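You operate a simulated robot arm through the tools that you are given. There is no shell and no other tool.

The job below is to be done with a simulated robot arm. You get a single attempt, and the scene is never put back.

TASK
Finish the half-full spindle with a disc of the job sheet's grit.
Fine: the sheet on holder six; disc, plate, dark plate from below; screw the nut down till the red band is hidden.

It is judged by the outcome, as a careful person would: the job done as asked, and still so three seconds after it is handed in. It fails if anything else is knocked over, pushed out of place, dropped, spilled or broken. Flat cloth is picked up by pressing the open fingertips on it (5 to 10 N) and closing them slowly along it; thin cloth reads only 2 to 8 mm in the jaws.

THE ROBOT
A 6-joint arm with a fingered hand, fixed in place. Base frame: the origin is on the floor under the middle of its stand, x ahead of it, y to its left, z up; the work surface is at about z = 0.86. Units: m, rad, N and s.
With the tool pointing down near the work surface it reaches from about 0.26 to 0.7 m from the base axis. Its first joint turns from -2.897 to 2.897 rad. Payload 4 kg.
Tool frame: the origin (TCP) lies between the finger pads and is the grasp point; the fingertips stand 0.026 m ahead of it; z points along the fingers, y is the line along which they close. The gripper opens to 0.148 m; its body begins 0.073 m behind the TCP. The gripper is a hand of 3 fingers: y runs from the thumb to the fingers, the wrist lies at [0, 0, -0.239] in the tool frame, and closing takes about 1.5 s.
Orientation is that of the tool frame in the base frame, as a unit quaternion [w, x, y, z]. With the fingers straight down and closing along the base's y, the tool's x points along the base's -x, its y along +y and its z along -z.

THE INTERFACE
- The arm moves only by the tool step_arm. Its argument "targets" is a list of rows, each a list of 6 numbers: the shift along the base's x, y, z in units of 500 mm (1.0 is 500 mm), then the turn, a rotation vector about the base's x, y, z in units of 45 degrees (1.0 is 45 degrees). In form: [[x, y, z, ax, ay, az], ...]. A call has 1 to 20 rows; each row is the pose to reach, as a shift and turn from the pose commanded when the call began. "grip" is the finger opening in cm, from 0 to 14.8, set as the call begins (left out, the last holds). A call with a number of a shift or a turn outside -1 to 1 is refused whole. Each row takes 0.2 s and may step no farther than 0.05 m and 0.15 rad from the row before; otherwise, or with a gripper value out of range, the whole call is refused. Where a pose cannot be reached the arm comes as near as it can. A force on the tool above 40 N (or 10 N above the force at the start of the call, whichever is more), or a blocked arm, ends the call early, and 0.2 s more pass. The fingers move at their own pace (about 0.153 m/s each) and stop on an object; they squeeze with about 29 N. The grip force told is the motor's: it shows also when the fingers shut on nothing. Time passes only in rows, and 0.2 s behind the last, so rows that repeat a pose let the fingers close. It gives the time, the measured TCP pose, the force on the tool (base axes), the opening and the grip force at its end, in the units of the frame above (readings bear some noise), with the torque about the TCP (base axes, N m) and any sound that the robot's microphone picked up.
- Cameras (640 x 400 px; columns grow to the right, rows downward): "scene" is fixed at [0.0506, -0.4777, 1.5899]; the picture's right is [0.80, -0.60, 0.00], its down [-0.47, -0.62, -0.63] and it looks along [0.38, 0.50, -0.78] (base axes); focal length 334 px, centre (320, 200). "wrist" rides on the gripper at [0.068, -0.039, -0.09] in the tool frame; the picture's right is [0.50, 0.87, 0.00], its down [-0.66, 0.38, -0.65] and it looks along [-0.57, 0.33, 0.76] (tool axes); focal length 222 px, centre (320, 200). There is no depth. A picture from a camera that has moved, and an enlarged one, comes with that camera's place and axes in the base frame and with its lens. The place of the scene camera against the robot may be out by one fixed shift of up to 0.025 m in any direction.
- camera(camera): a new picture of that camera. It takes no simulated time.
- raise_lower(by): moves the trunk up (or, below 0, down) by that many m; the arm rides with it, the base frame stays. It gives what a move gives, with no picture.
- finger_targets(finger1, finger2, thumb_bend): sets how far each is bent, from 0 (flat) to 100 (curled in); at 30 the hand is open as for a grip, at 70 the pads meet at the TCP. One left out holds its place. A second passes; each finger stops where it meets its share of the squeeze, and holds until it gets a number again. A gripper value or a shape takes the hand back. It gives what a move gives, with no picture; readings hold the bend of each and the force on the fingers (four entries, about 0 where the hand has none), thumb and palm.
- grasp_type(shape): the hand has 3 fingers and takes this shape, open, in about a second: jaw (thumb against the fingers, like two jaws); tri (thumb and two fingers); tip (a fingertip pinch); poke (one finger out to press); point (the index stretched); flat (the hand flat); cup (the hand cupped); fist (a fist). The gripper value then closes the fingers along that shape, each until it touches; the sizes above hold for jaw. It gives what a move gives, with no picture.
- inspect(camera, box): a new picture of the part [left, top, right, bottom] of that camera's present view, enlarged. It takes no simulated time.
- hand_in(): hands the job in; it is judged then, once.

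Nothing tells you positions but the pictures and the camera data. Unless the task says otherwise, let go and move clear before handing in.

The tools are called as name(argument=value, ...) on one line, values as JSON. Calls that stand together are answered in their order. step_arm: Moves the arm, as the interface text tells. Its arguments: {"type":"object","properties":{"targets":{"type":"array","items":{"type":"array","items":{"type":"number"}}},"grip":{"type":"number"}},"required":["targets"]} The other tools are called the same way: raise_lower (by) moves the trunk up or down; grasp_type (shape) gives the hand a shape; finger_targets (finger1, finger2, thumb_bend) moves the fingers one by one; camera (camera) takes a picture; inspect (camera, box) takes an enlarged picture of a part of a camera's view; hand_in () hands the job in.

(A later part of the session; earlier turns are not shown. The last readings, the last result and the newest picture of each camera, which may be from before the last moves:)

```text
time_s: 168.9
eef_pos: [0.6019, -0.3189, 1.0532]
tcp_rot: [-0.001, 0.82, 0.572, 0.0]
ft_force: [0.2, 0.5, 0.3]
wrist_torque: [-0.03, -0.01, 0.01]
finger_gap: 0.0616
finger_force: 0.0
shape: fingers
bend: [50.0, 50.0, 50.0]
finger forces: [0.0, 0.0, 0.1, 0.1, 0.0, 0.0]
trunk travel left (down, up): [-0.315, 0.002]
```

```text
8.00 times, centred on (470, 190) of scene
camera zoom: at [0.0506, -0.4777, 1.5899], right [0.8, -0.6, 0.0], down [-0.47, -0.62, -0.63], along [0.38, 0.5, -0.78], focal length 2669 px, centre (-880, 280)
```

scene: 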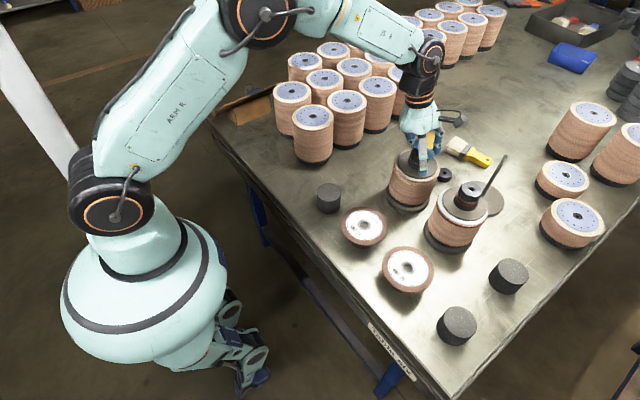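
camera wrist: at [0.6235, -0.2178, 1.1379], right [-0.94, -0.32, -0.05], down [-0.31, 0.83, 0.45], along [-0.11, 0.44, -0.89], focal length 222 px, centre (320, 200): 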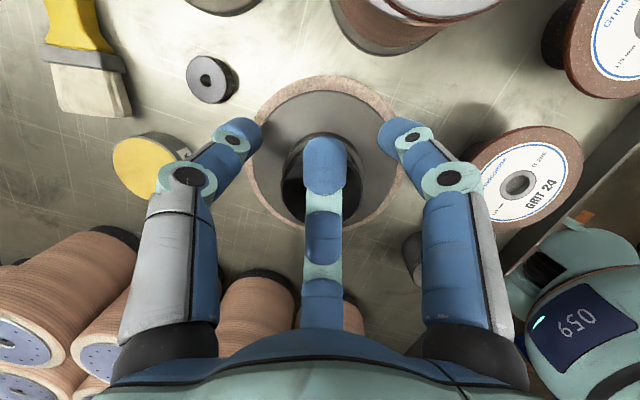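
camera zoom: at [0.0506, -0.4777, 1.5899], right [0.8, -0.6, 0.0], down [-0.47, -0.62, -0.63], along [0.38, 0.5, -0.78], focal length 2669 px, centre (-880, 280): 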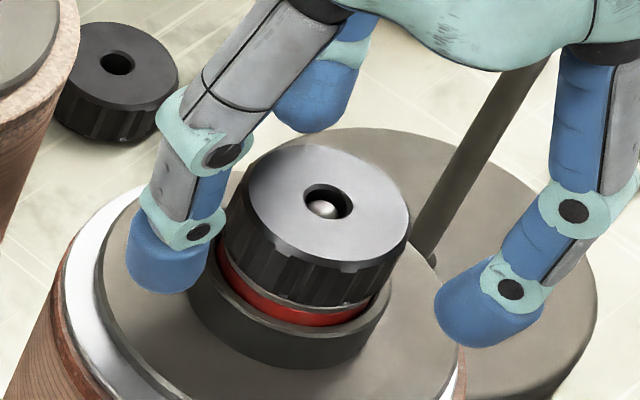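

step_arm(targets=[[0, 0, 0, 0, 0, 0.166], [0, 0, 0, 0, 0, 0.333], [0, 0, 0, 0, 0, 0.5], [0, 0, 0, 0, 0, 0.666], [0, 0, 0, 0, 0, 0.833], [0, 0, 0, 0, 0, 1.0]])

step_arm(targets=[[0, 0, 0, 0, 0, 0.166], [0, 0, 0, 0, 0, 0.333], [0, 0, 0, 0, 0, 0.5], [0, 0, 0, 0, 0, 0.666], [0, 0, 0, 0, 0, 0.833], [0, 0, 0, 0, 0, 1.0]])

step_arm(targets=[[0, 0, 0, 0, 0, 0.166], [0, 0, 0, 0, 0, 0.333], [0, 0, 0, 0, 0, 0.5], [0, 0, 0, 0, 0, 0.666], [0, 0, 0, 0, 0, 0.833], [0, 0, 0, 0, 0, 1.0]])

inspect(camera="wrist", box=[240, 70, 400, 220])

```text
time_s: 170.3
eef_pos: [0.6002, -0.3185, 1.0537]
tcp_rot: [0.0, 0.539, 0.842, -0.001]
ft_force: [0.5, -0.2, 0.2]
wrist_torque: [-0.04, -0.03, 0.01]
finger_gap: 0.0618
finger_force: 0.1
shape: fingers
bend: [50.0, 50.0, 50.0]
finger forces: [0.1, 0.0, 0.0, 0.1, 0.0, 0.0]
trunk travel left (down, up): [-0.315, 0.002]
```

```text
time_s: 171.7
eef_pos: [0.6002, -0.32, 1.0537]
tcp_rot: [0.0, 0.176, 0.984, -0.002]
ft_force: [0.4, -0.7, -0.1]
wrist_torque: [0.0, -0.01, 0.0]
finger_gap: 0.0613
finger_force: 0.1
shape: fingers
bend: [50.0, 50.0, 50.0]
finger forces: [0.1, 0.1, 0.1, 0.0, 0.0, 0.0]
trunk travel left (down, up): [-0.315, 0.002]
```

```text
time_s: 173.1
eef_pos: [0.6009, -0.3193, 1.0532]
tcp_rot: [0.001, -0.214, 0.977, -0.001]
ft_force: [0.2, 0.2, 1.2]
wrist_torque: [-0.01, -0.02, 0.03]
finger_gap: 0.0618
finger_force: 0.1
shape: fingers
bend: [50.0, 50.0, 50.0]
finger forces: [0.0, 0.0, 0.1, 0.0, 0.1, 0.1]
trunk travel left (down, up): [-0.315, 0.002]
```

```text
2.67 times, centred on (320, 145) of wrist
camera zoom: at [0.5557, -0.3831, 1.1439], right [-0.82, 0.58, 0.0], down [0.44, 0.62, 0.65], along [0.38, 0.53, -0.76], focal length 592 px, centre (320, 347)
```

zoom: 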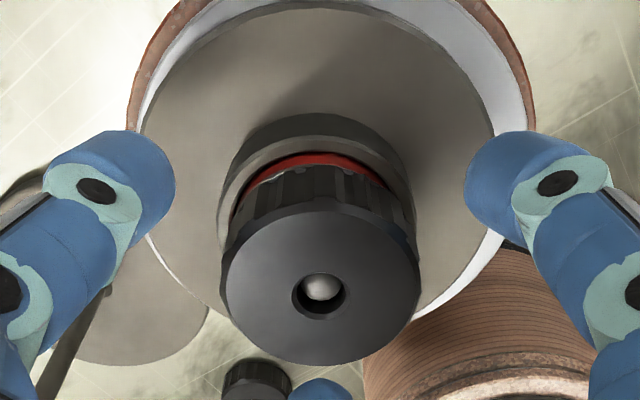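

Back at the start yaw, centred. I grip the nut again and continue screwing.

finger_targets(finger1=58, finger2=58, thumb_bend=58)

finger_targets(finger1=66, finger2=66, thumb_bend=64)

finger_targets(finger1=77, finger2=77, thumb_bend=73)

```text
time_s: 174.1
eef_pos: [0.6004, -0.3197, 1.053]
tcp_rot: [0.0, -0.214, 0.977, -0.001]
ft_force: [-0.2, -0.9, 0.2]
wrist_torque: [-0.02, 0.0, -0.01]
finger_gap: 0.0397
finger_force: 0.0
shape: fingers
bend: [57.0, 57.0, 57.0]
finger forces: [0.0, 0.0, 0.0, 0.0, 0.1, 0.0]
trunk travel left (down, up): [-0.315, 0.002]
```

```text
time_s: 175.1
eef_pos: [0.6012, -0.3197, 1.0529]
tcp_rot: [-0.001, -0.214, 0.977, -0.001]
ft_force: [-0.6, -0.4, 0.1]
wrist_torque: [-0.01, 0.01, 0.0]
finger_gap: 0.0347
finger_force: 9.5
shape: fingers
bend: [58.0, 58.0, 60.0]
finger forces: [6.3, 6.1, 0.0, 0.0, 6.8, 0.0]
trunk travel left (down, up): [-0.315, 0.002]
```

```text
time_s: 176.1
eef_pos: [0.6008, -0.3206, 1.0512]
tcp_rot: [0.0, -0.213, 0.977, 0.0]
ft_force: [4.4, -6.3, -1.2]
wrist_torque: [-0.14, -0.09, 0.01]
finger_gap: 0.0337
finger_force: 19.5
shape: fingers
bend: [58.0, 59.0, 62.0]
finger forces: [10.5, 10.3, 0.0, 0.0, 18.4, 0.1]
trunk travel left (down, up): [-0.315, 0.002]
```

finger_targets(finger1=77, finger2=77, thumb_bend=69)

step_arm(targets=[[0, 0, -0.0004, 0, 0, -0.166], [0, 0, -0.0006, 0, 0, -0.333], [0, 0, -0.0008, 0, 0, -0.5], [0, 0, -0.001, 0, 0, -0.666], [0, 0, -0.0012, 0, 0, -0.833], [0, 0, -0.0013, 0, 0, -1.0]])

```text
time_s: 177.1
eef_pos: [0.602, -0.3195, 1.0533]
tcp_rot: [0.001, -0.213, 0.977, 0.001]
ft_force: [2.5, -2.4, 0.6]
wrist_torque: [-0.07, -0.05, 0.0]
finger_gap: 0.034
finger_force: 16.7
shape: fingers
bend: [58.0, 59.0, 61.0]
finger forces: [10.0, 10.2, 0.0, 0.1, 14.2, 0.0]
trunk travel left (down, up): [-0.315, 0.002]
```

```text
time_s: 178.5
eef_pos: [0.6003, -0.3204, 1.0528]
tcp_rot: [0.0, 0.177, 0.984, -0.001]
ft_force: [0.2, -6.7, -0.8]
wrist_torque: [-0.2, -0.01, 0.03]
finger_gap: 0.034
finger_force: 17.3
shape: fingers
bend: [58.0, 59.0, 61.0]
finger forces: [9.5, 9.9, 0.0, 0.1, 15.5, 0.0]
trunk travel left (down, up): [-0.315, 0.002]
```

step_arm(targets=[[0, -0.0044, -0.0003, 0, 0, -0.12], [-0.0006, -0.0048, -0.0005, 0, 0, -0.29], [-0.0014, -0.0051, -0.0007, 0, 0, -0.46], [-0.002, -0.0053, -0.0009, 0, 0, -0.64], [-0.0026, -0.0055, -0.0011, 0, 0, -0.82], [-0.0031, -0.0056, -0.0013, 0, 0, -1.0]])

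step_arm(targets=[[-0.0006, 0.0001, -0.0003, 0, 0, -0.166], [-0.0012, 0.0003, -0.0005, 0, 0, -0.333], [-0.0017, 0.0006, -0.0007, 0, 0, -0.5], [-0.0022, 0.001, -0.0009, 0, 0, -0.666], [-0.0026, 0.0013, -0.0011, 0, 0, -0.833], [-0.003, 0.0017, -0.0013, 0, 0, -1.0]])

inspect(camera="scene", box=[445, 165, 495, 215])

```text
time_s: 179.9
eef_pos: [0.5976, -0.3211, 1.052]
tcp_rot: [-0.001, 0.541, 0.841, 0.0]
ft_force: [0.4, 2.3, -1.7]
wrist_torque: [0.11, 0.0, 0.01]
finger_gap: 0.0338
finger_force: 16.6
shape: fingers
bend: [58.0, 59.0, 61.0]
finger forces: [12.5, 9.4, 0.1, 0.0, 11.5, 0.0]
trunk travel left (down, up): [-0.315, 0.002]
```

```text
time_s: 181.3
eef_pos: [0.5986, -0.3216, 1.0522]
tcp_rot: [-0.001, 0.822, 0.57, -0.001]
ft_force: [1.3, 2.9, -1.2]
wrist_torque: [0.11, -0.03, 0.06]
finger_gap: 0.0338
finger_force: 17.5
shape: fingers
bend: [57.0, 59.0, 61.0]
finger forces: [12.7, 9.1, 0.1, 0.0, 12.4, 0.1]
trunk travel left (down, up): [-0.315, 0.002]
```

```text
8.00 times, centred on (470, 190) of scene
camera zoom: at [0.0506, -0.4777, 1.5899], right [0.8, -0.6, 0.0], down [-0.47, -0.62, -0.63], along [0.38, 0.5, -0.78], focal length 2669 px, centre (-880, 280)
```

zoom: 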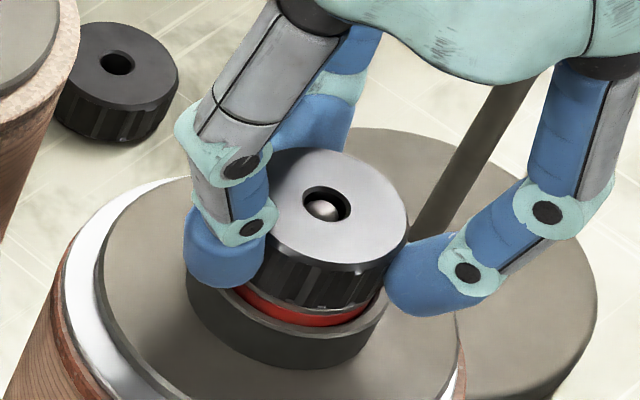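

The red band is getting thinner. I keep turning.

step_arm(targets=[[0.0004, 0.0016, -0.0004, 0, 0, -0.166], [0.0004, 0.0022, -0.0006, 0, 0, -0.333], [0.0003, 0.0029, -0.0008, 0, 0, -0.5], [0.0002, 0.0035, -0.001, 0, 0, -0.666], [0.0001, 0.0042, -0.0012, 0, 0, -0.833], [0, 0.0048, -0.0014, 0, 0, -1.0]])

step_arm(targets=[[0.0002, 0.0006, -0.0004, 0, 0, -0.166], [0.0005, 0.0011, -0.0006, 0, 0, -0.333], [0.0008, 0.0016, -0.0008, 0, 0, -0.5], [0.0011, 0.0021, -0.001, 0, 0, -0.666], [0.0014, 0.0026, -0.0012, 0, 0, -0.833], [0.0017, 0.003, -0.0014, 0, 0, -1.0]])

inspect(camera="scene", box=[445, 165, 495, 215])

inspect(camera="wrist", box=[240, 70, 400, 220])

```text
time_s: 182.7
eef_pos: [0.5978, -0.3183, 1.0512]
tcp_rot: [0.0, 0.977, 0.213, 0.001]
ft_force: [1.3, 0.1, -0.1]
wrist_torque: [0.06, -0.08, 0.11]
finger_gap: 0.0334
finger_force: 17.0
shape: fingers
bend: [57.0, 59.0, 61.0]
finger forces: [12.1, 9.6, 0.0, 0.0, 12.0, 0.0]
trunk travel left (down, up): [-0.315, 0.002]
```

```text
time_s: 184.1
eef_pos: [0.5999, -0.3188, 1.051]
tcp_rot: [-0.001, 0.984, -0.177, 0.001]
ft_force: [-0.1, 0.6, 1.9]
wrist_torque: [0.0, -0.06, 0.12]
finger_gap: 0.0335
finger_force: 17.4
shape: fingers
bend: [57.0, 59.0, 61.0]
finger forces: [12.0, 9.5, 0.0, 0.0, 13.3, 0.0]
trunk travel left (down, up): [-0.315, 0.002]
```

```text
8.00 times, centred on (470, 190) of scene
camera zoom: at [0.0506, -0.4777, 1.5899], right [0.8, -0.6, 0.0], down [-0.47, -0.62, -0.63], along [0.38, 0.5, -0.78], focal length 2669 px, centre (-880, 280)
```

zoom: 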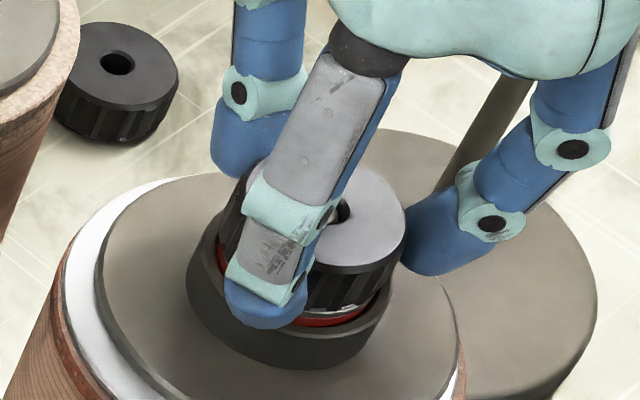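

```text
2.67 times, centred on (320, 145) of wrist
camera zoom: at [0.6757, -0.3044, 1.1413], right [0.17, -0.99, 0.0], down [-0.75, -0.13, 0.65], along [-0.64, -0.11, -0.76], focal length 592 px, centre (320, 347)
```

zoom: 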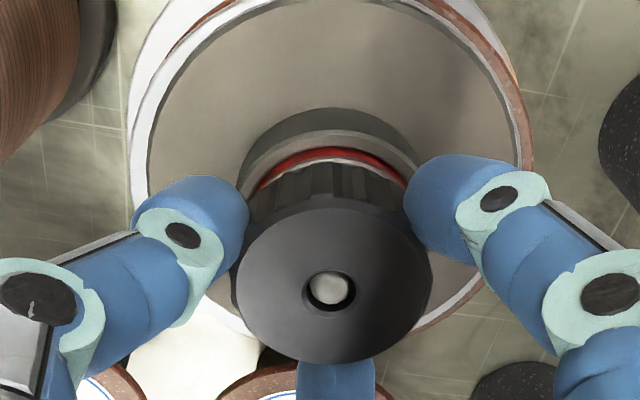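

Good progress: the torque is rising and the band is thinner. I release, re-centre, wind back, and re-grip for another stroke.

finger_targets(finger1=55, finger2=55, thumb_bend=57)

finger_targets(finger1=50, finger2=50, thumb_bend=50)

step_arm(targets=[[0.003, -0.004, 0, 0, 0, 0], [0.003, -0.004, 0, 0, 0, 0.166], [0.003, -0.004, 0, 0, 0, 0.333], [0.003, -0.004, 0, 0, 0, 0.5], [0.003, -0.004, 0, 0, 0, 0.666], [0.003, -0.004, 0, 0, 0, 0.833], [0.003, -0.004, 0, 0, 0, 1.0]])

inspect(camera="scene", box=[445, 165, 495, 215])

inspect(camera="wrist", box=[240, 70, 400, 220])

```text
time_s: 185.1
eef_pos: [0.5989, -0.3183, 1.051]
tcp_rot: [-0.002, 0.984, -0.176, 0.0]
ft_force: [-0.4, -0.6, -1.0]
wrist_torque: [-0.02, -0.02, -0.02]
finger_gap: 0.0433
finger_force: 0.0
shape: fingers
bend: [55.0, 55.0, 56.0]
finger forces: [0.0, 0.0, 0.0, 0.0, 0.2, 0.0]
trunk travel left (down, up): [-0.315, 0.002]
```

```text
time_s: 186.1
eef_pos: [0.5985, -0.3176, 1.0515]
tcp_rot: [-0.001, 0.984, -0.176, 0.0]
ft_force: [0.3, -0.1, 0.4]
wrist_torque: [-0.01, 0.01, 0.03]
finger_gap: 0.0616
finger_force: 0.0
shape: fingers
bend: [50.0, 50.0, 50.0]
finger forces: [0.0, 0.0, 0.0, 0.0, 0.0, 0.0]
trunk travel left (down, up): [-0.315, 0.002]
```

```text
time_s: 187.7
eef_pos: [0.5988, -0.3189, 1.0511]
tcp_rot: [-0.001, 0.977, 0.215, 0.001]
ft_force: [0.5, 0.7, -0.9]
wrist_torque: [0.01, 0.01, -0.02]
finger_gap: 0.0614
finger_force: 0.0
shape: fingers
bend: [50.0, 50.0, 50.0]
finger forces: [0.0, 0.0, 0.0, 0.1, 0.0, 0.0]
trunk travel left (down, up): [-0.315, 0.002]
```

```text
8.00 times, centred on (470, 190) of scene
camera zoom: at [0.0506, -0.4777, 1.5899], right [0.8, -0.6, 0.0], down [-0.47, -0.62, -0.63], along [0.38, 0.5, -0.78], focal length 2669 px, centre (-880, 280)
```

zoom: 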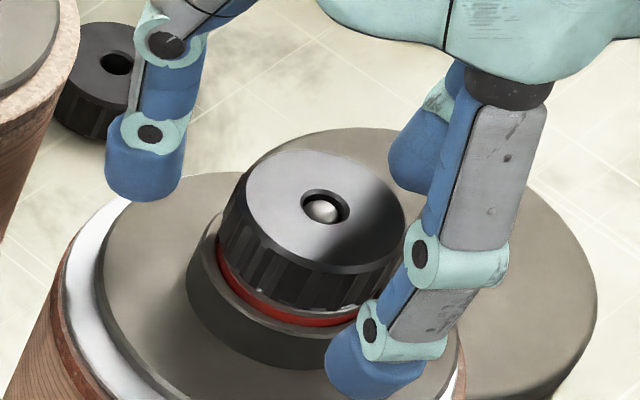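

```text
2.67 times, centred on (320, 145) of wrist
camera zoom: at [0.6449, -0.2556, 1.1412], right [0.82, -0.58, 0.0], down [-0.44, -0.62, 0.65], along [-0.38, -0.53, -0.76], focal length 592 px, centre (320, 347)
```

zoom: 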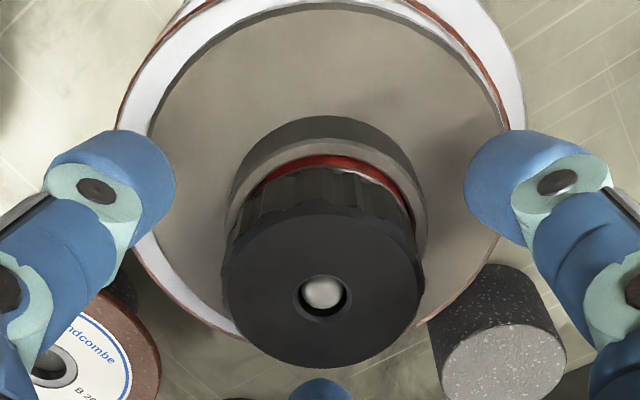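

step_arm(targets=[[0, 0, 0, 0, 0, 0.18], [0, 0, 0, 0, 0, 0.36], [0, 0, 0, 0, 0, 0.54], [0, 0, 0, 0, 0, 0.72], [0, 0, 0, 0, 0, 0.9], [0, 0, 0, 0, 0, 1.0]])

step_arm(targets=[[0, 0, 0, 0, 0, 0.18], [0, 0, 0, 0, 0, 0.36], [0, 0, 0, 0, 0, 0.54], [0, 0, 0, 0, 0, 0.72], [0, 0, 0, 0, 0, 0.9], [0, 0, 0, 0, 0, 1.0]])

step_arm(targets=[[0, 0, 0, 0, 0, 0.18], [0, 0, 0, 0, 0, 0.36], [0, 0, 0, 0, 0, 0.54], [0, 0, 0, 0, 0, 0.72], [0, 0, 0, 0, 0, 0.9], [0, 0, 0, 0, 0, 1.0]])

step_arm(targets=[[0, 0, 0, 0, 0, 0.18], [0, 0, 0, 0, 0, 0.36], [0, 0, 0, 0, 0, 0.54], [0, 0, 0, 0, 0, 0.72], [0, 0, 0, 0, 0, 0.9], [0, 0, 0, 0, 0, 1.0]])

inspect(camera="wrist", box=[240, 70, 400, 220])

```text
time_s: 189.1
eef_pos: [0.6005, -0.3189, 1.0521]
tcp_rot: [-0.001, 0.82, 0.572, -0.001]
ft_force: [0.2, 0.3, 0.1]
wrist_torque: [-0.02, -0.01, 0.0]
finger_gap: 0.0615
finger_force: 0.0
shape: fingers
bend: [50.0, 50.0, 50.0]
finger forces: [0.0, 0.0, 0.0, 0.0, 0.1, 0.0]
trunk travel left (down, up): [-0.315, 0.002]
```

```text
time_s: 190.5
eef_pos: [0.5994, -0.3188, 1.0509]
tcp_rot: [-0.001, 0.54, 0.842, -0.001]
ft_force: [0.4, -0.5, -0.9]
wrist_torque: [0.02, 0.0, 0.01]
finger_gap: 0.0616
finger_force: 0.1
shape: fingers
bend: [50.0, 50.0, 50.0]
finger forces: [0.0, 0.0, 0.0, 0.1, 0.1, 0.0]
trunk travel left (down, up): [-0.315, 0.002]
```

```text
time_s: 191.9
eef_pos: [0.5985, -0.3184, 1.0509]
tcp_rot: [0.0, 0.176, 0.984, 0.0]
ft_force: [-0.2, -0.1, -0.4]
wrist_torque: [0.03, 0.01, 0.0]
finger_gap: 0.0615
finger_force: 0.1
shape: fingers
bend: [50.0, 50.0, 50.0]
finger forces: [0.1, 0.0, 0.0, 0.1, 0.0, 0.0]
trunk travel left (down, up): [-0.315, 0.002]
```

```text
time_s: 193.3
eef_pos: [0.5997, -0.3188, 1.0519]
tcp_rot: [0.001, -0.215, 0.977, 0.0]
ft_force: [-0.3, -0.2, 0.2]
wrist_torque: [0.0, -0.02, 0.0]
finger_gap: 0.0613
finger_force: 0.0
shape: fingers
bend: [50.0, 50.0, 50.0]
finger forces: [0.1, 0.0, 0.0, 0.1, 0.0, 0.0]
trunk travel left (down, up): [-0.315, 0.002]
```

```text
2.67 times, centred on (320, 145) of wrist
camera zoom: at [0.5549, -0.3826, 1.1413], right [-0.82, 0.58, 0.0], down [0.44, 0.62, 0.65], along [0.38, 0.53, -0.76], focal length 592 px, centre (320, 347)
```

zoom: 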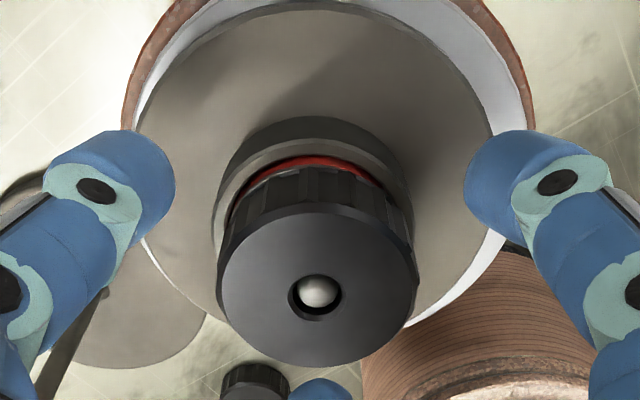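

finger_targets(finger1=58, finger2=58, thumb_bend=58)

finger_targets(finger1=68, finger2=68, thumb_bend=64)

finger_targets(finger1=79, finger2=79, thumb_bend=70)

step_arm(targets=[[0, 0, -0.0003, 0, 0, -0.166], [0, 0, -0.0005, 0, 0, -0.333], [0, 0, -0.0007, 0, 0, -0.5], [0, 0, -0.0009, 0, 0, -0.666], [0, 0, -0.0011, 0, 0, -0.833], [0, 0, -0.0013, 0, 0, -1.0]])

```text
time_s: 194.3
eef_pos: [0.6002, -0.319, 1.0506]
tcp_rot: [0.001, -0.213, 0.977, -0.001]
ft_force: [0.6, -0.1, 0.7]
wrist_torque: [0.02, -0.03, 0.02]
finger_gap: 0.0396
finger_force: 0.1
shape: fingers
bend: [57.0, 57.0, 57.0]
finger forces: [0.1, 0.0, 0.0, 0.0, 0.0, 0.0]
trunk travel left (down, up): [-0.315, 0.002]
```

```text
time_s: 195.3
eef_pos: [0.5995, -0.3186, 1.0505]
tcp_rot: [0.0, -0.213, 0.977, 0.0]
ft_force: [-0.4, 0.1, 0.4]
wrist_torque: [-0.03, -0.03, -0.03]
finger_gap: 0.0343
finger_force: 11.0
shape: fingers
bend: [59.0, 59.0, 60.0]
finger forces: [7.6, 7.8, 0.1, 0.1, 7.6, 0.1]
trunk travel left (down, up): [-0.315, 0.002]
```

```text
time_s: 196.3
eef_pos: [0.6003, -0.3195, 1.0508]
tcp_rot: [0.0, -0.214, 0.977, -0.002]
ft_force: [2.4, -4.7, 0.5]
wrist_torque: [-0.09, -0.05, 0.0]
finger_gap: 0.0336
finger_force: 17.9
shape: fingers
bend: [59.0, 59.0, 61.0]
finger forces: [10.0, 9.9, 0.1, 0.0, 15.5, 0.0]
trunk travel left (down, up): [-0.315, 0.002]
```

```text
time_s: 197.7
eef_pos: [0.5995, -0.3198, 1.0487]
tcp_rot: [0.0, 0.177, 0.984, -0.001]
ft_force: [3.5, -4.1, 5.1]
wrist_torque: [-0.09, -0.07, 0.2]
finger_gap: 0.0331
finger_force: 19.2
shape: fingers
bend: [59.0, 59.0, 61.0]
finger forces: [11.6, 11.5, 0.0, 0.0, 15.2, 0.1]
trunk travel left (down, up): [-0.315, 0.002]
```

step_arm(targets=[[0.001, -0.0014, 0, 0, 0, -0.14], [0.002, -0.0028, 0, 0, 0, -0.31], [0.002, -0.0028, 0, 0, 0, -0.48], [0.002, -0.0028, 0, 0, 0, -0.65], [0.002, -0.0028, 0, 0, 0, -0.82], [0.002, -0.0028, 0, 0, 0, -1.0]])

inspect(camera="wrist", box=[240, 70, 400, 220])

inspect(camera="scene", box=[445, 165, 495, 215])

```text
time_s: 199.1
eef_pos: [0.6009, -0.3209, 1.0508]
tcp_rot: [0.0, 0.541, 0.841, 0.0]
ft_force: [-2.7, -2.6, 0.0]
wrist_torque: [-0.02, 0.1, 0.14]
finger_gap: 0.0327
finger_force: 18.6
shape: fingers
bend: [58.0, 59.0, 61.0]
finger forces: [12.8, 9.4, 0.0, 0.0, 15.4, 0.0]
trunk travel left (down, up): [-0.315, 0.002]
```

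```text
2.67 times, centred on (320, 145) of wrist
camera zoom: at [0.5369, -0.2756, 1.1399], right [0.58, 0.81, 0.0], down [0.62, -0.44, 0.65], along [0.53, -0.38, -0.76], focal length 592 px, centre (320, 347)
```

zoom: 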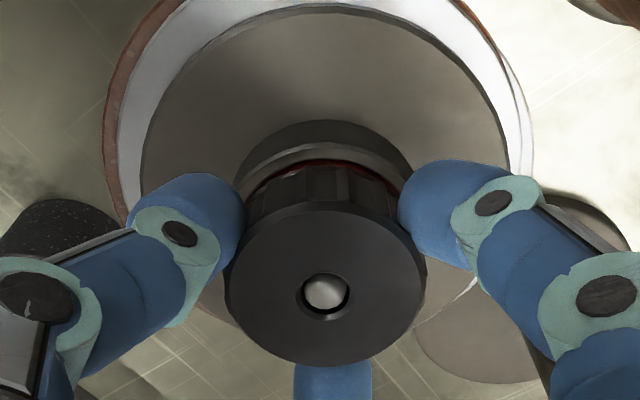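

```text
8.00 times, centred on (470, 190) of scene
camera zoom: at [0.0506, -0.4777, 1.5899], right [0.8, -0.6, 0.0], down [-0.47, -0.62, -0.63], along [0.38, 0.5, -0.78], focal length 2669 px, centre (-880, 280)
```

zoom: 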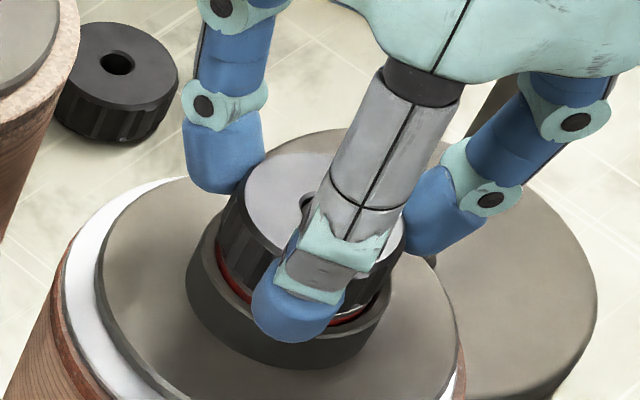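

The band is now just a thin line. I continue clockwise.

step_arm(targets=[[-0.0016, -0.0012, -0.0002, 0, 0, -0.166], [-0.0022, -0.001, -0.0004, 0, 0, -0.333], [-0.0024, -0.0006, -0.0006, 0, 0, -0.5], [-0.0026, -0.0002, -0.0008, 0, 0, -0.666], [-0.0027, 0.0002, -0.001, 0, 0, -0.833], [-0.0028, 0.0004, -0.0012, 0, 0, -1.0]])

inspect(camera="scene", box=[445, 165, 495, 215])

inspect(camera="wrist", box=[240, 70, 400, 220])

```text
time_s: 200.5
eef_pos: [0.5995, -0.3211, 1.0494]
tcp_rot: [-0.001, 0.821, 0.571, -0.001]
ft_force: [-3.2, -1.4, -1.4]
wrist_torque: [-0.01, 0.07, 0.2]
finger_gap: 0.0329
finger_force: 18.0
shape: fingers
bend: [58.0, 59.0, 61.0]
finger forces: [12.0, 10.0, 0.0, 0.0, 15.0, 0.0]
trunk travel left (down, up): [-0.315, 0.002]
```

```text
8.00 times, centred on (470, 190) of scene
camera zoom: at [0.0506, -0.4777, 1.5899], right [0.8, -0.6, 0.0], down [-0.47, -0.62, -0.63], along [0.38, 0.5, -0.78], focal length 2669 px, centre (-880, 280)
```

zoom: 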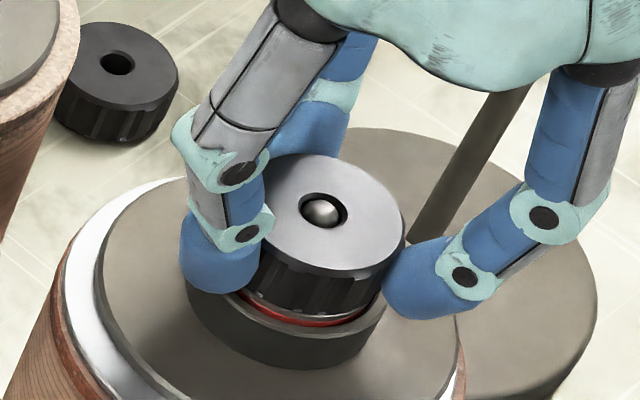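

```text
2.67 times, centred on (320, 145) of wrist
camera zoom: at [0.5863, -0.2439, 1.1395], right [0.99, 0.17, 0.0], down [0.13, -0.75, 0.65], along [0.11, -0.64, -0.76], focal length 592 px, centre (320, 347)
```

zoom: 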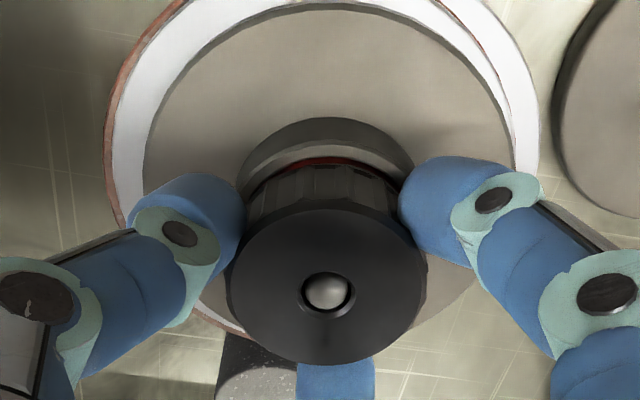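

step_arm(targets=[[-0.0018, -0.0006, -0.0003, 0, 0, -0.166], [-0.0022, -0.0002, -0.0005, 0, 0, -0.333], [-0.0024, 0.0004, -0.0007, 0, 0, -0.5], [-0.0025, 0.001, -0.0009, 0, 0, -0.666], [-0.0025, 0.0016, -0.0011, 0, 0, -0.833], [-0.0025, 0.002, -0.0013, 0, 0, -1.0]])

inspect(camera="scene", box=[445, 165, 495, 215])

inspect(camera="wrist", box=[240, 70, 400, 220])

```text
time_s: 201.9
eef_pos: [0.5974, -0.3207, 1.0486]
tcp_rot: [-0.002, 0.977, 0.214, 0.0]
ft_force: [-2.4, 1.1, -1.8]
wrist_torque: [0.05, 0.06, 0.22]
finger_gap: 0.0328
finger_force: 18.6
shape: fingers
bend: [58.0, 59.0, 61.0]
finger forces: [12.4, 9.5, 0.0, 0.0, 15.5, 0.1]
trunk travel left (down, up): [-0.315, 0.002]
```

```text
8.00 times, centred on (470, 190) of scene
camera zoom: at [0.0506, -0.4777, 1.5899], right [0.8, -0.6, 0.0], down [-0.47, -0.62, -0.63], along [0.38, 0.5, -0.78], focal length 2669 px, centre (-880, 280)
```

zoom: 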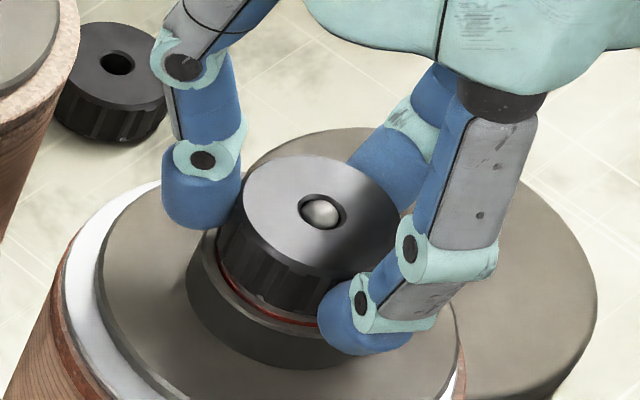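

```text
2.67 times, centred on (320, 145) of wrist
camera zoom: at [0.6435, -0.2561, 1.1389], right [0.81, -0.58, 0.0], down [-0.44, -0.62, 0.65], along [-0.38, -0.53, -0.76], focal length 592 px, centre (320, 347)
```

zoom: 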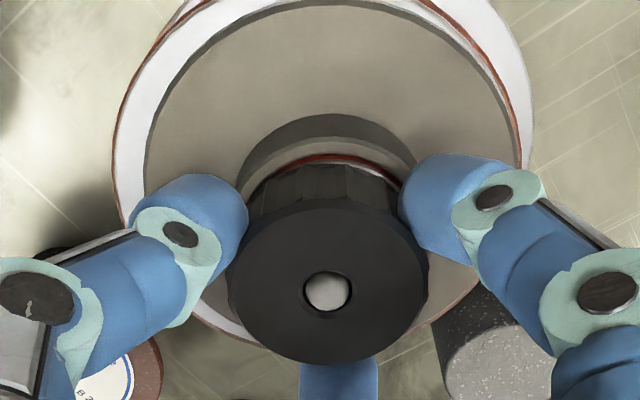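

Only a faint red line remains. One more 45° clockwise.

step_arm(targets=[[-0.0012, 0.0008, -0.0003, 0, 0, -0.166], [-0.001, 0.0014, -0.0005, 0, 0, -0.333], [-0.0008, 0.002, -0.0007, 0, 0, -0.5], [-0.0006, 0.0024, -0.0009, 0, 0, -0.666], [-0.0004, 0.0028, -0.0011, 0, 0, -0.833], [-0.0002, 0.003, -0.0013, 0, 0, -1.0]])

inspect(camera="scene", box=[450, 175, 490, 215])

inspect(camera="wrist", box=[250, 90, 370, 200])

```text
time_s: 203.3
eef_pos: [0.5982, -0.3166, 1.0473]
tcp_rot: [-0.001, 0.984, -0.177, 0.0]
ft_force: [0.5, 2.8, -0.7]
wrist_torque: [0.07, -0.08, 0.28]
finger_gap: 0.0327
finger_force: 19.1
shape: fingers
bend: [58.0, 60.0, 61.0]
finger forces: [13.3, 8.8, 0.1, 0.0, 15.6, 0.0]
trunk travel left (down, up): [-0.315, 0.002]
```

```text
10.00 times, centred on (470, 195) of scene
camera zoom: at [0.0506, -0.4777, 1.5899], right [0.8, -0.6, 0.0], down [-0.47, -0.62, -0.63], along [0.38, 0.5, -0.78], focal length 3337 px, centre (-1180, 250)
```

zoom: 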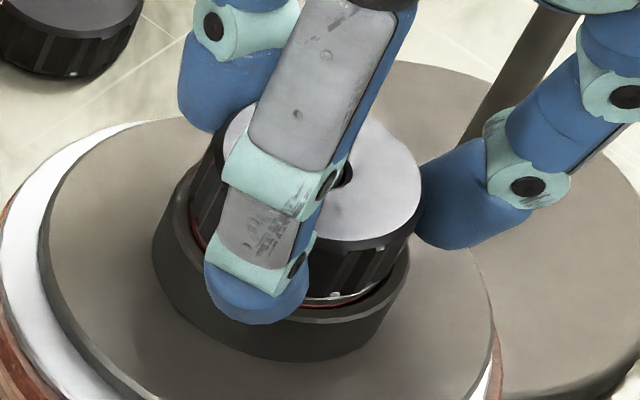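

```text
3.64 times, centred on (310, 145) of wrist
camera zoom: at [0.6751, -0.305, 1.1383], right [0.17, -0.99, 0.0], down [-0.75, -0.13, 0.65], along [-0.64, -0.11, -0.76], focal length 808 px, centre (356, 400)
```

zoom: 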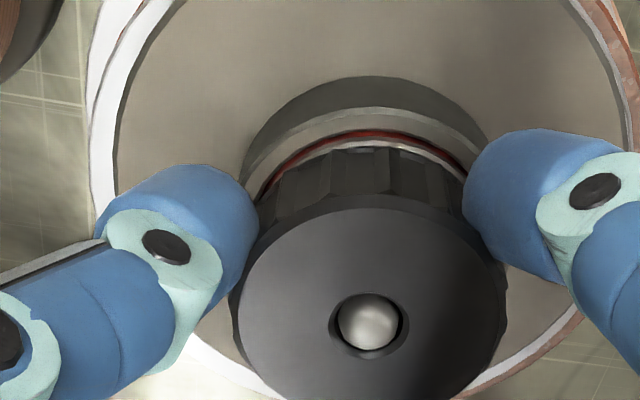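

I compare with the finished spindle's look to judge when the band counts as hidden.

inspect(camera="scene", box=[400, 140, 440, 180])

inspect(camera="wrist", box=[0, 0, 200, 150])

```text
10.00 times, centred on (420, 160) of scene
camera zoom: at [0.0506, -0.4777, 1.5899], right [0.8, -0.6, 0.0], down [-0.47, -0.62, -0.63], along [0.38, 0.5, -0.78], focal length 3337 px, centre (-680, 600)
```

zoom: 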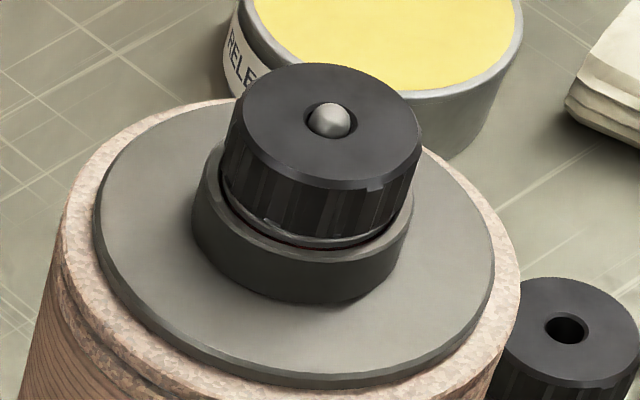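

```text
2.67 times, centred on (100, 75) of wrist
camera zoom: at [0.6751, -0.305, 1.1383], right [0.17, -0.99, 0.0], down [-0.75, -0.13, 0.65], along [-0.64, -0.11, -0.76], focal length 592 px, centre (907, 533)
```

zoom: 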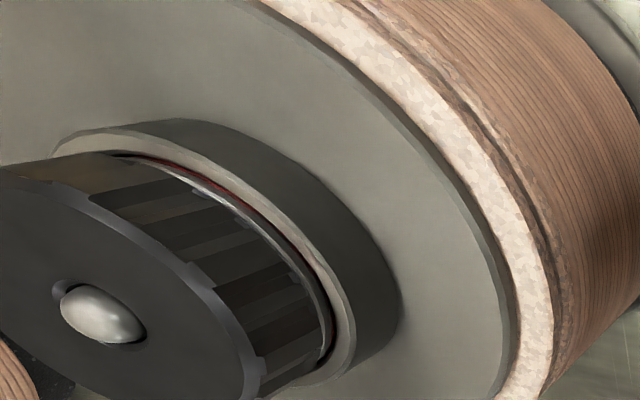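

The finished one shows the rod tip slightly proud of its nut and no red from this view; mine needs a bit more. I re-grip for another partial stroke.

finger_targets(finger1=55, finger2=55, thumb_bend=57)

finger_targets(finger1=50, finger2=50, thumb_bend=50)

step_arm(targets=[[0.001, -0.004, 0.002, 0, 0, 0], [0.001, -0.004, 0.002, 0, 0, 0.166], [0.001, -0.004, 0.002, 0, 0, 0.333], [0.001, -0.004, 0.002, 0, 0, 0.5], [0.001, -0.004, 0.002, 0, 0, 0.666], [0.001, -0.004, 0.002, 0, 0, 0.833], [0.001, -0.004, 0.002, 0, 0, 1.0]])

inspect(camera="scene", box=[450, 175, 490, 215])

inspect(camera="wrist", box=[240, 70, 400, 220])

```text
time_s: 204.3
eef_pos: [0.5973, -0.3167, 1.0478]
tcp_rot: [-0.001, 0.984, -0.176, 0.0]
ft_force: [-0.5, -0.2, 0.6]
wrist_torque: [0.0, 0.0, -0.01]
finger_gap: 0.0433
finger_force: 0.1
shape: fingers
bend: [55.0, 55.0, 56.0]
finger forces: [0.1, 0.0, 0.1, 0.0, 0.0, 0.0]
trunk travel left (down, up): [-0.315, 0.002]
```

```text
time_s: 205.3
eef_pos: [0.5981, -0.3183, 1.0482]
tcp_rot: [-0.001, 0.984, -0.176, 0.0]
ft_force: [-0.5, -0.1, -0.5]
wrist_torque: [0.01, 0.01, -0.01]
finger_gap: 0.0614
finger_force: 0.2
shape: fingers
bend: [50.0, 50.0, 50.0]
finger forces: [0.1, 0.1, 0.0, 0.0, 0.0, 0.1]
trunk travel left (down, up): [-0.315, 0.002]
```

```text
time_s: 206.9
eef_pos: [0.5984, -0.3195, 1.049]
tcp_rot: [0.0, 0.977, 0.214, -0.001]
ft_force: [0.1, -0.1, 0.5]
wrist_torque: [-0.03, -0.01, 0.0]
finger_gap: 0.0612
finger_force: 0.1
shape: fingers
bend: [50.0, 50.0, 50.0]
finger forces: [0.0, 0.1, 0.0, 0.0, 0.0, 0.1]
trunk travel left (down, up): [-0.315, 0.002]
```

```text
10.00 times, centred on (470, 195) of scene
camera zoom: at [0.0506, -0.4777, 1.5899], right [0.8, -0.6, 0.0], down [-0.47, -0.62, -0.63], along [0.38, 0.5, -0.78], focal length 3337 px, centre (-1180, 250)
```

zoom: 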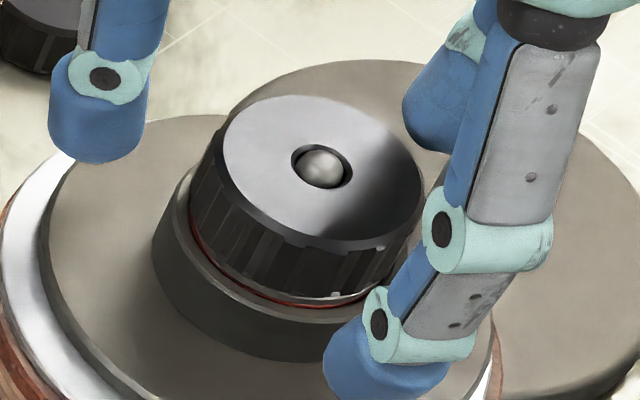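

```text
2.67 times, centred on (320, 145) of wrist
camera zoom: at [0.6433, -0.2567, 1.1397], right [0.82, -0.58, 0.0], down [-0.44, -0.62, 0.65], along [-0.38, -0.53, -0.76], focal length 592 px, centre (320, 347)
```

zoom: 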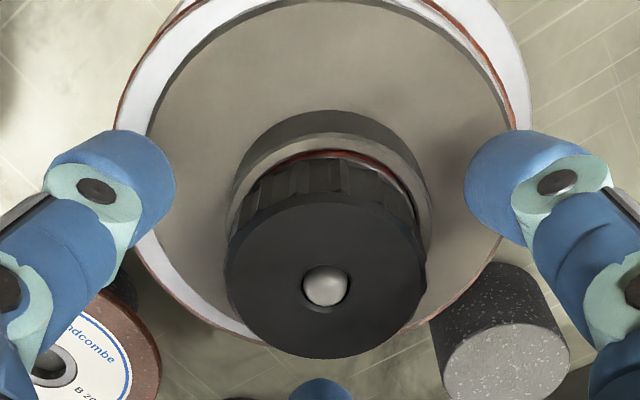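

A thin red line remains. I wind back fully for another stroke.

step_arm(targets=[[0, 0, 0, 0, 0, 0.18], [0, 0, 0, 0, 0, 0.36], [0, 0, 0, 0, 0, 0.54], [0, 0, 0, 0, 0, 0.72], [0, 0, 0, 0, 0, 0.9], [0, 0, 0, 0, 0, 1.0]])

step_arm(targets=[[0, 0, 0, 0, 0, 0.18], [0, 0, 0, 0, 0, 0.36], [0, 0, 0, 0, 0, 0.54], [0, 0, 0, 0, 0, 0.72], [0, 0, 0, 0, 0, 0.9], [0, 0, 0, 0, 0, 1.0]])

step_arm(targets=[[0, 0, 0, 0, 0, 0.18], [0, 0, 0, 0, 0, 0.36], [0, 0, 0, 0, 0, 0.54], [0, 0, 0, 0, 0, 0.72], [0, 0, 0, 0, 0, 0.9], [0, 0, 0, 0, 0, 1.0]])

step_arm(targets=[[0, 0, 0, 0, 0, 0.18], [0, 0, 0, 0, 0, 0.36], [0, 0, 0, 0, 0, 0.54], [0, 0, 0, 0, 0, 0.72], [0, 0, 0, 0, 0, 0.9], [0, 0, 0, 0, 0, 1.0]])

inspect(camera="wrist", box=[240, 70, 400, 220])

```text
time_s: 208.3
eef_pos: [0.5977, -0.3189, 1.0486]
tcp_rot: [-0.001, 0.82, 0.572, -0.001]
ft_force: [0.5, 0.6, 0.6]
wrist_torque: [0.0, -0.03, 0.03]
finger_gap: 0.0614
finger_force: 0.1
shape: fingers
bend: [50.0, 50.0, 50.0]
finger forces: [0.1, 0.1, 0.1, 0.0, 0.1, 0.1]
trunk travel left (down, up): [-0.315, 0.002]
```

```text
time_s: 209.7
eef_pos: [0.6003, -0.3182, 1.048]
tcp_rot: [-0.001, 0.539, 0.842, -0.001]
ft_force: [0.4, 0.6, 0.1]
wrist_torque: [0.02, 0.01, -0.03]
finger_gap: 0.0617
finger_force: 0.1
shape: fingers
bend: [50.0, 50.0, 50.0]
finger forces: [0.0, 0.0, 0.0, 0.1, 0.0, 0.0]
trunk travel left (down, up): [-0.315, 0.002]
```

```text
time_s: 211.1
eef_pos: [0.5987, -0.3193, 1.0479]
tcp_rot: [0.0, 0.176, 0.984, -0.001]
ft_force: [-0.6, -0.8, -0.1]
wrist_torque: [0.0, 0.02, 0.02]
finger_gap: 0.0616
finger_force: 0.1
shape: fingers
bend: [50.0, 50.0, 50.0]
finger forces: [0.1, 0.0, 0.1, 0.1, 0.0, 0.0]
trunk travel left (down, up): [-0.315, 0.002]
```

```text
time_s: 212.5
eef_pos: [0.5994, -0.32, 1.0487]
tcp_rot: [0.001, -0.215, 0.977, 0.0]
ft_force: [0.0, 0.0, -0.9]
wrist_torque: [0.03, 0.02, -0.02]
finger_gap: 0.0616
finger_force: 0.0
shape: fingers
bend: [50.0, 50.0, 50.0]
finger forces: [0.1, 0.0, 0.0, 0.0, 0.0, 0.1]
trunk travel left (down, up): [-0.315, 0.002]
```

```text
2.67 times, centred on (320, 145) of wrist
camera zoom: at [0.5539, -0.3831, 1.1388], right [-0.82, 0.58, 0.0], down [0.44, 0.62, 0.65], along [0.38, 0.53, -0.76], focal length 592 px, centre (320, 347)
```

zoom: 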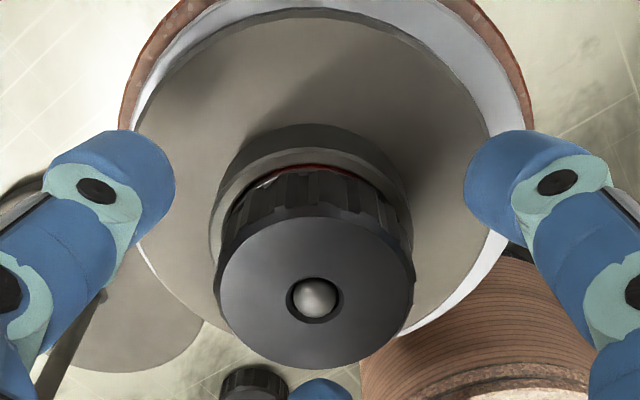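

step_arm(targets=[[0.002, -0.0012, 0, 0, 0, 0]])

finger_targets(finger1=58, finger2=58, thumb_bend=58)

finger_targets(finger1=69, finger2=69, thumb_bend=64)

finger_targets(finger1=82, finger2=82, thumb_bend=71)

step_arm(targets=[[0, 0, -0.0003, 0, 0, -0.166], [0, 0, -0.0005, 0, 0, -0.333], [0, 0, -0.0007, 0, 0, -0.5], [0, 0, -0.0009, 0, 0, -0.666], [0, 0, -0.0011, 0, 0, -0.833], [0, 0, -0.0013, 0, 0, -1.0]])

```text
time_s: 212.9
eef_pos: [0.5999, -0.321, 1.0483]
tcp_rot: [0.0, -0.214, 0.977, -0.001]
ft_force: [-0.1, -0.5, 0.6]
wrist_torque: [0.0, 0.02, -0.01]
finger_gap: 0.0613
finger_force: 0.0
shape: fingers
bend: [50.0, 50.0, 50.0]
finger forces: [0.1, 0.1, 0.0, 0.0, 0.1, 0.0]
trunk travel left (down, up): [-0.315, 0.002]
```

```text
time_s: 213.9
eef_pos: [0.5997, -0.3204, 1.0492]
tcp_rot: [0.0, -0.214, 0.977, -0.002]
ft_force: [0.0, 0.3, -0.1]
wrist_torque: [0.01, -0.01, 0.03]
finger_gap: 0.0401
finger_force: 0.0
shape: fingers
bend: [57.0, 57.0, 57.0]
finger forces: [0.0, 0.0, 0.1, 0.1, 0.1, 0.0]
trunk travel left (down, up): [-0.315, 0.002]
```

```text
time_s: 214.9
eef_pos: [0.5999, -0.3214, 1.0488]
tcp_rot: [0.0, -0.214, 0.977, -0.001]
ft_force: [0.9, 1.8, -0.1]
wrist_torque: [-0.01, -0.04, -0.02]
finger_gap: 0.033
finger_force: 12.1
shape: fingers
bend: [59.0, 58.0, 60.0]
finger forces: [8.5, 9.3, 0.0, 0.1, 6.9, 0.0]
trunk travel left (down, up): [-0.315, 0.002]
```

```text
time_s: 215.9
eef_pos: [0.6004, -0.3225, 1.0483]
tcp_rot: [0.0, -0.214, 0.977, -0.001]
ft_force: [1.8, -6.1, 0.4]
wrist_torque: [-0.09, -0.08, -0.02]
finger_gap: 0.0321
finger_force: 17.9
shape: fingers
bend: [59.0, 58.0, 62.0]
finger forces: [9.9, 9.9, 0.0, 0.1, 15.8, 0.1]
trunk travel left (down, up): [-0.315, 0.002]
```

```text
time_s: 217.3
eef_pos: [0.6008, -0.3214, 1.047]
tcp_rot: [0.0, 0.177, 0.984, 0.0]
ft_force: [4.9, -6.1, 1.0]
wrist_torque: [-0.15, -0.08, 0.35]
finger_gap: 0.031
finger_force: 19.9
shape: fingers
bend: [58.0, 59.0, 62.0]
finger forces: [12.5, 9.8, 0.0, 0.0, 16.6, 0.1]
trunk travel left (down, up): [-0.315, 0.002]
```

step_arm(targets=[[0.0012, -0.0018, -0.0003, 0, 0, -0.14], [0.0022, -0.0034, -0.0005, 0, 0, -0.31], [0.0022, -0.0034, -0.0007, 0, 0, -0.48], [0.002, -0.0034, -0.0009, 0, 0, -0.65], [0.0016, -0.0034, -0.0011, 0, 0, -0.82], [0.0012, -0.0034, -0.0013, 0, 0, -1.0]])

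inspect(camera="wrist", box=[240, 70, 400, 220])

inspect(camera="scene", box=[450, 175, 490, 215])

```text
time_s: 218.7
eef_pos: [0.5986, -0.3222, 1.0477]
tcp_rot: [0.0, 0.541, 0.841, -0.001]
ft_force: [-3.1, -5.8, 0.3]
wrist_torque: [-0.1, 0.15, 0.48]
finger_gap: 0.0289
finger_force: 19.8
shape: fingers
bend: [58.0, 60.0, 62.0]
finger forces: [12.3, 10.5, 0.0, 0.0, 16.4, 0.0]
trunk travel left (down, up): [-0.315, 0.002]
```

```text
2.67 times, centred on (320, 145) of wrist
camera zoom: at [0.5359, -0.2774, 1.1379], right [0.58, 0.81, 0.0], down [0.62, -0.44, 0.65], along [0.53, -0.38, -0.76], focal length 592 px, centre (320, 347)
```

zoom: 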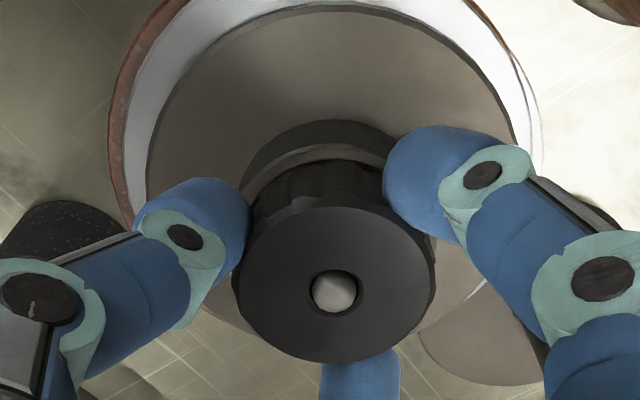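

```text
10.00 times, centred on (470, 195) of scene
camera zoom: at [0.0506, -0.4777, 1.5899], right [0.8, -0.6, 0.0], down [-0.47, -0.62, -0.63], along [0.38, 0.5, -0.78], focal length 3337 px, centre (-1180, 250)
```

zoom: 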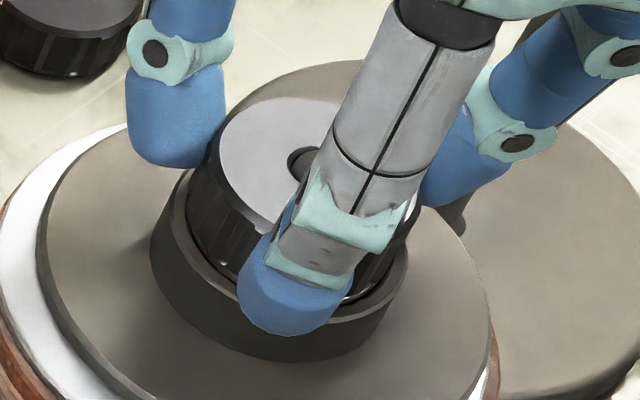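

Red no longer shows in either view. I zoom in further to verify.

inspect(camera="wrist", box=[280, 115, 360, 165])

inspect(camera="scene", box=[455, 185, 480, 210])

```text
8.00 times, centred on (320, 140) of wrist
camera zoom: at [0.5359, -0.2774, 1.1379], right [0.58, 0.81, 0.0], down [0.62, -0.44, 0.65], along [0.53, -0.38, -0.76], focal length 1777 px, centre (320, 680)
```

zoom: 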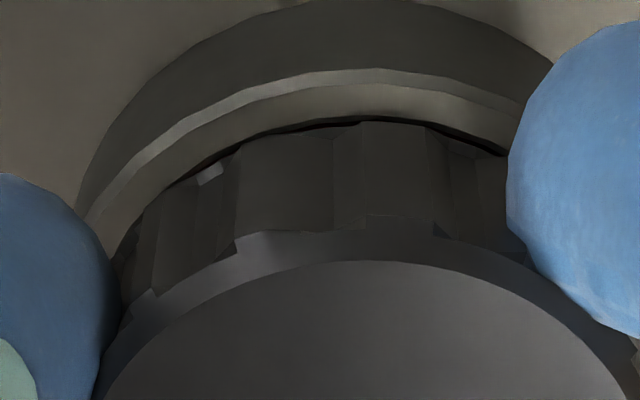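

```text
16.00 times, centred on (468, 198) of scene
camera zoom: at [0.0506, -0.4777, 1.5899], right [0.8, -0.6, 0.0], down [-0.47, -0.62, -0.63], along [0.38, 0.5, -0.78], focal length 5339 px, centre (-2040, 240)
```

zoom: 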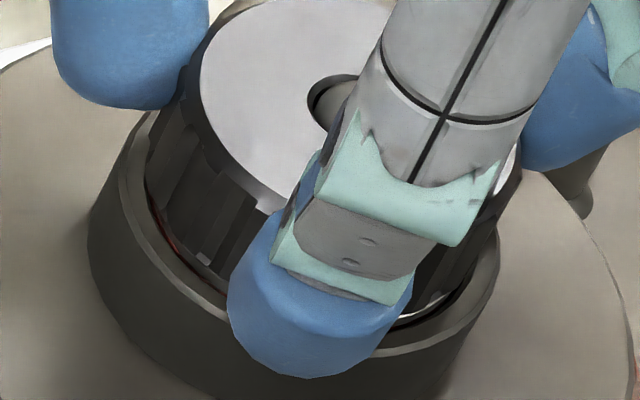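

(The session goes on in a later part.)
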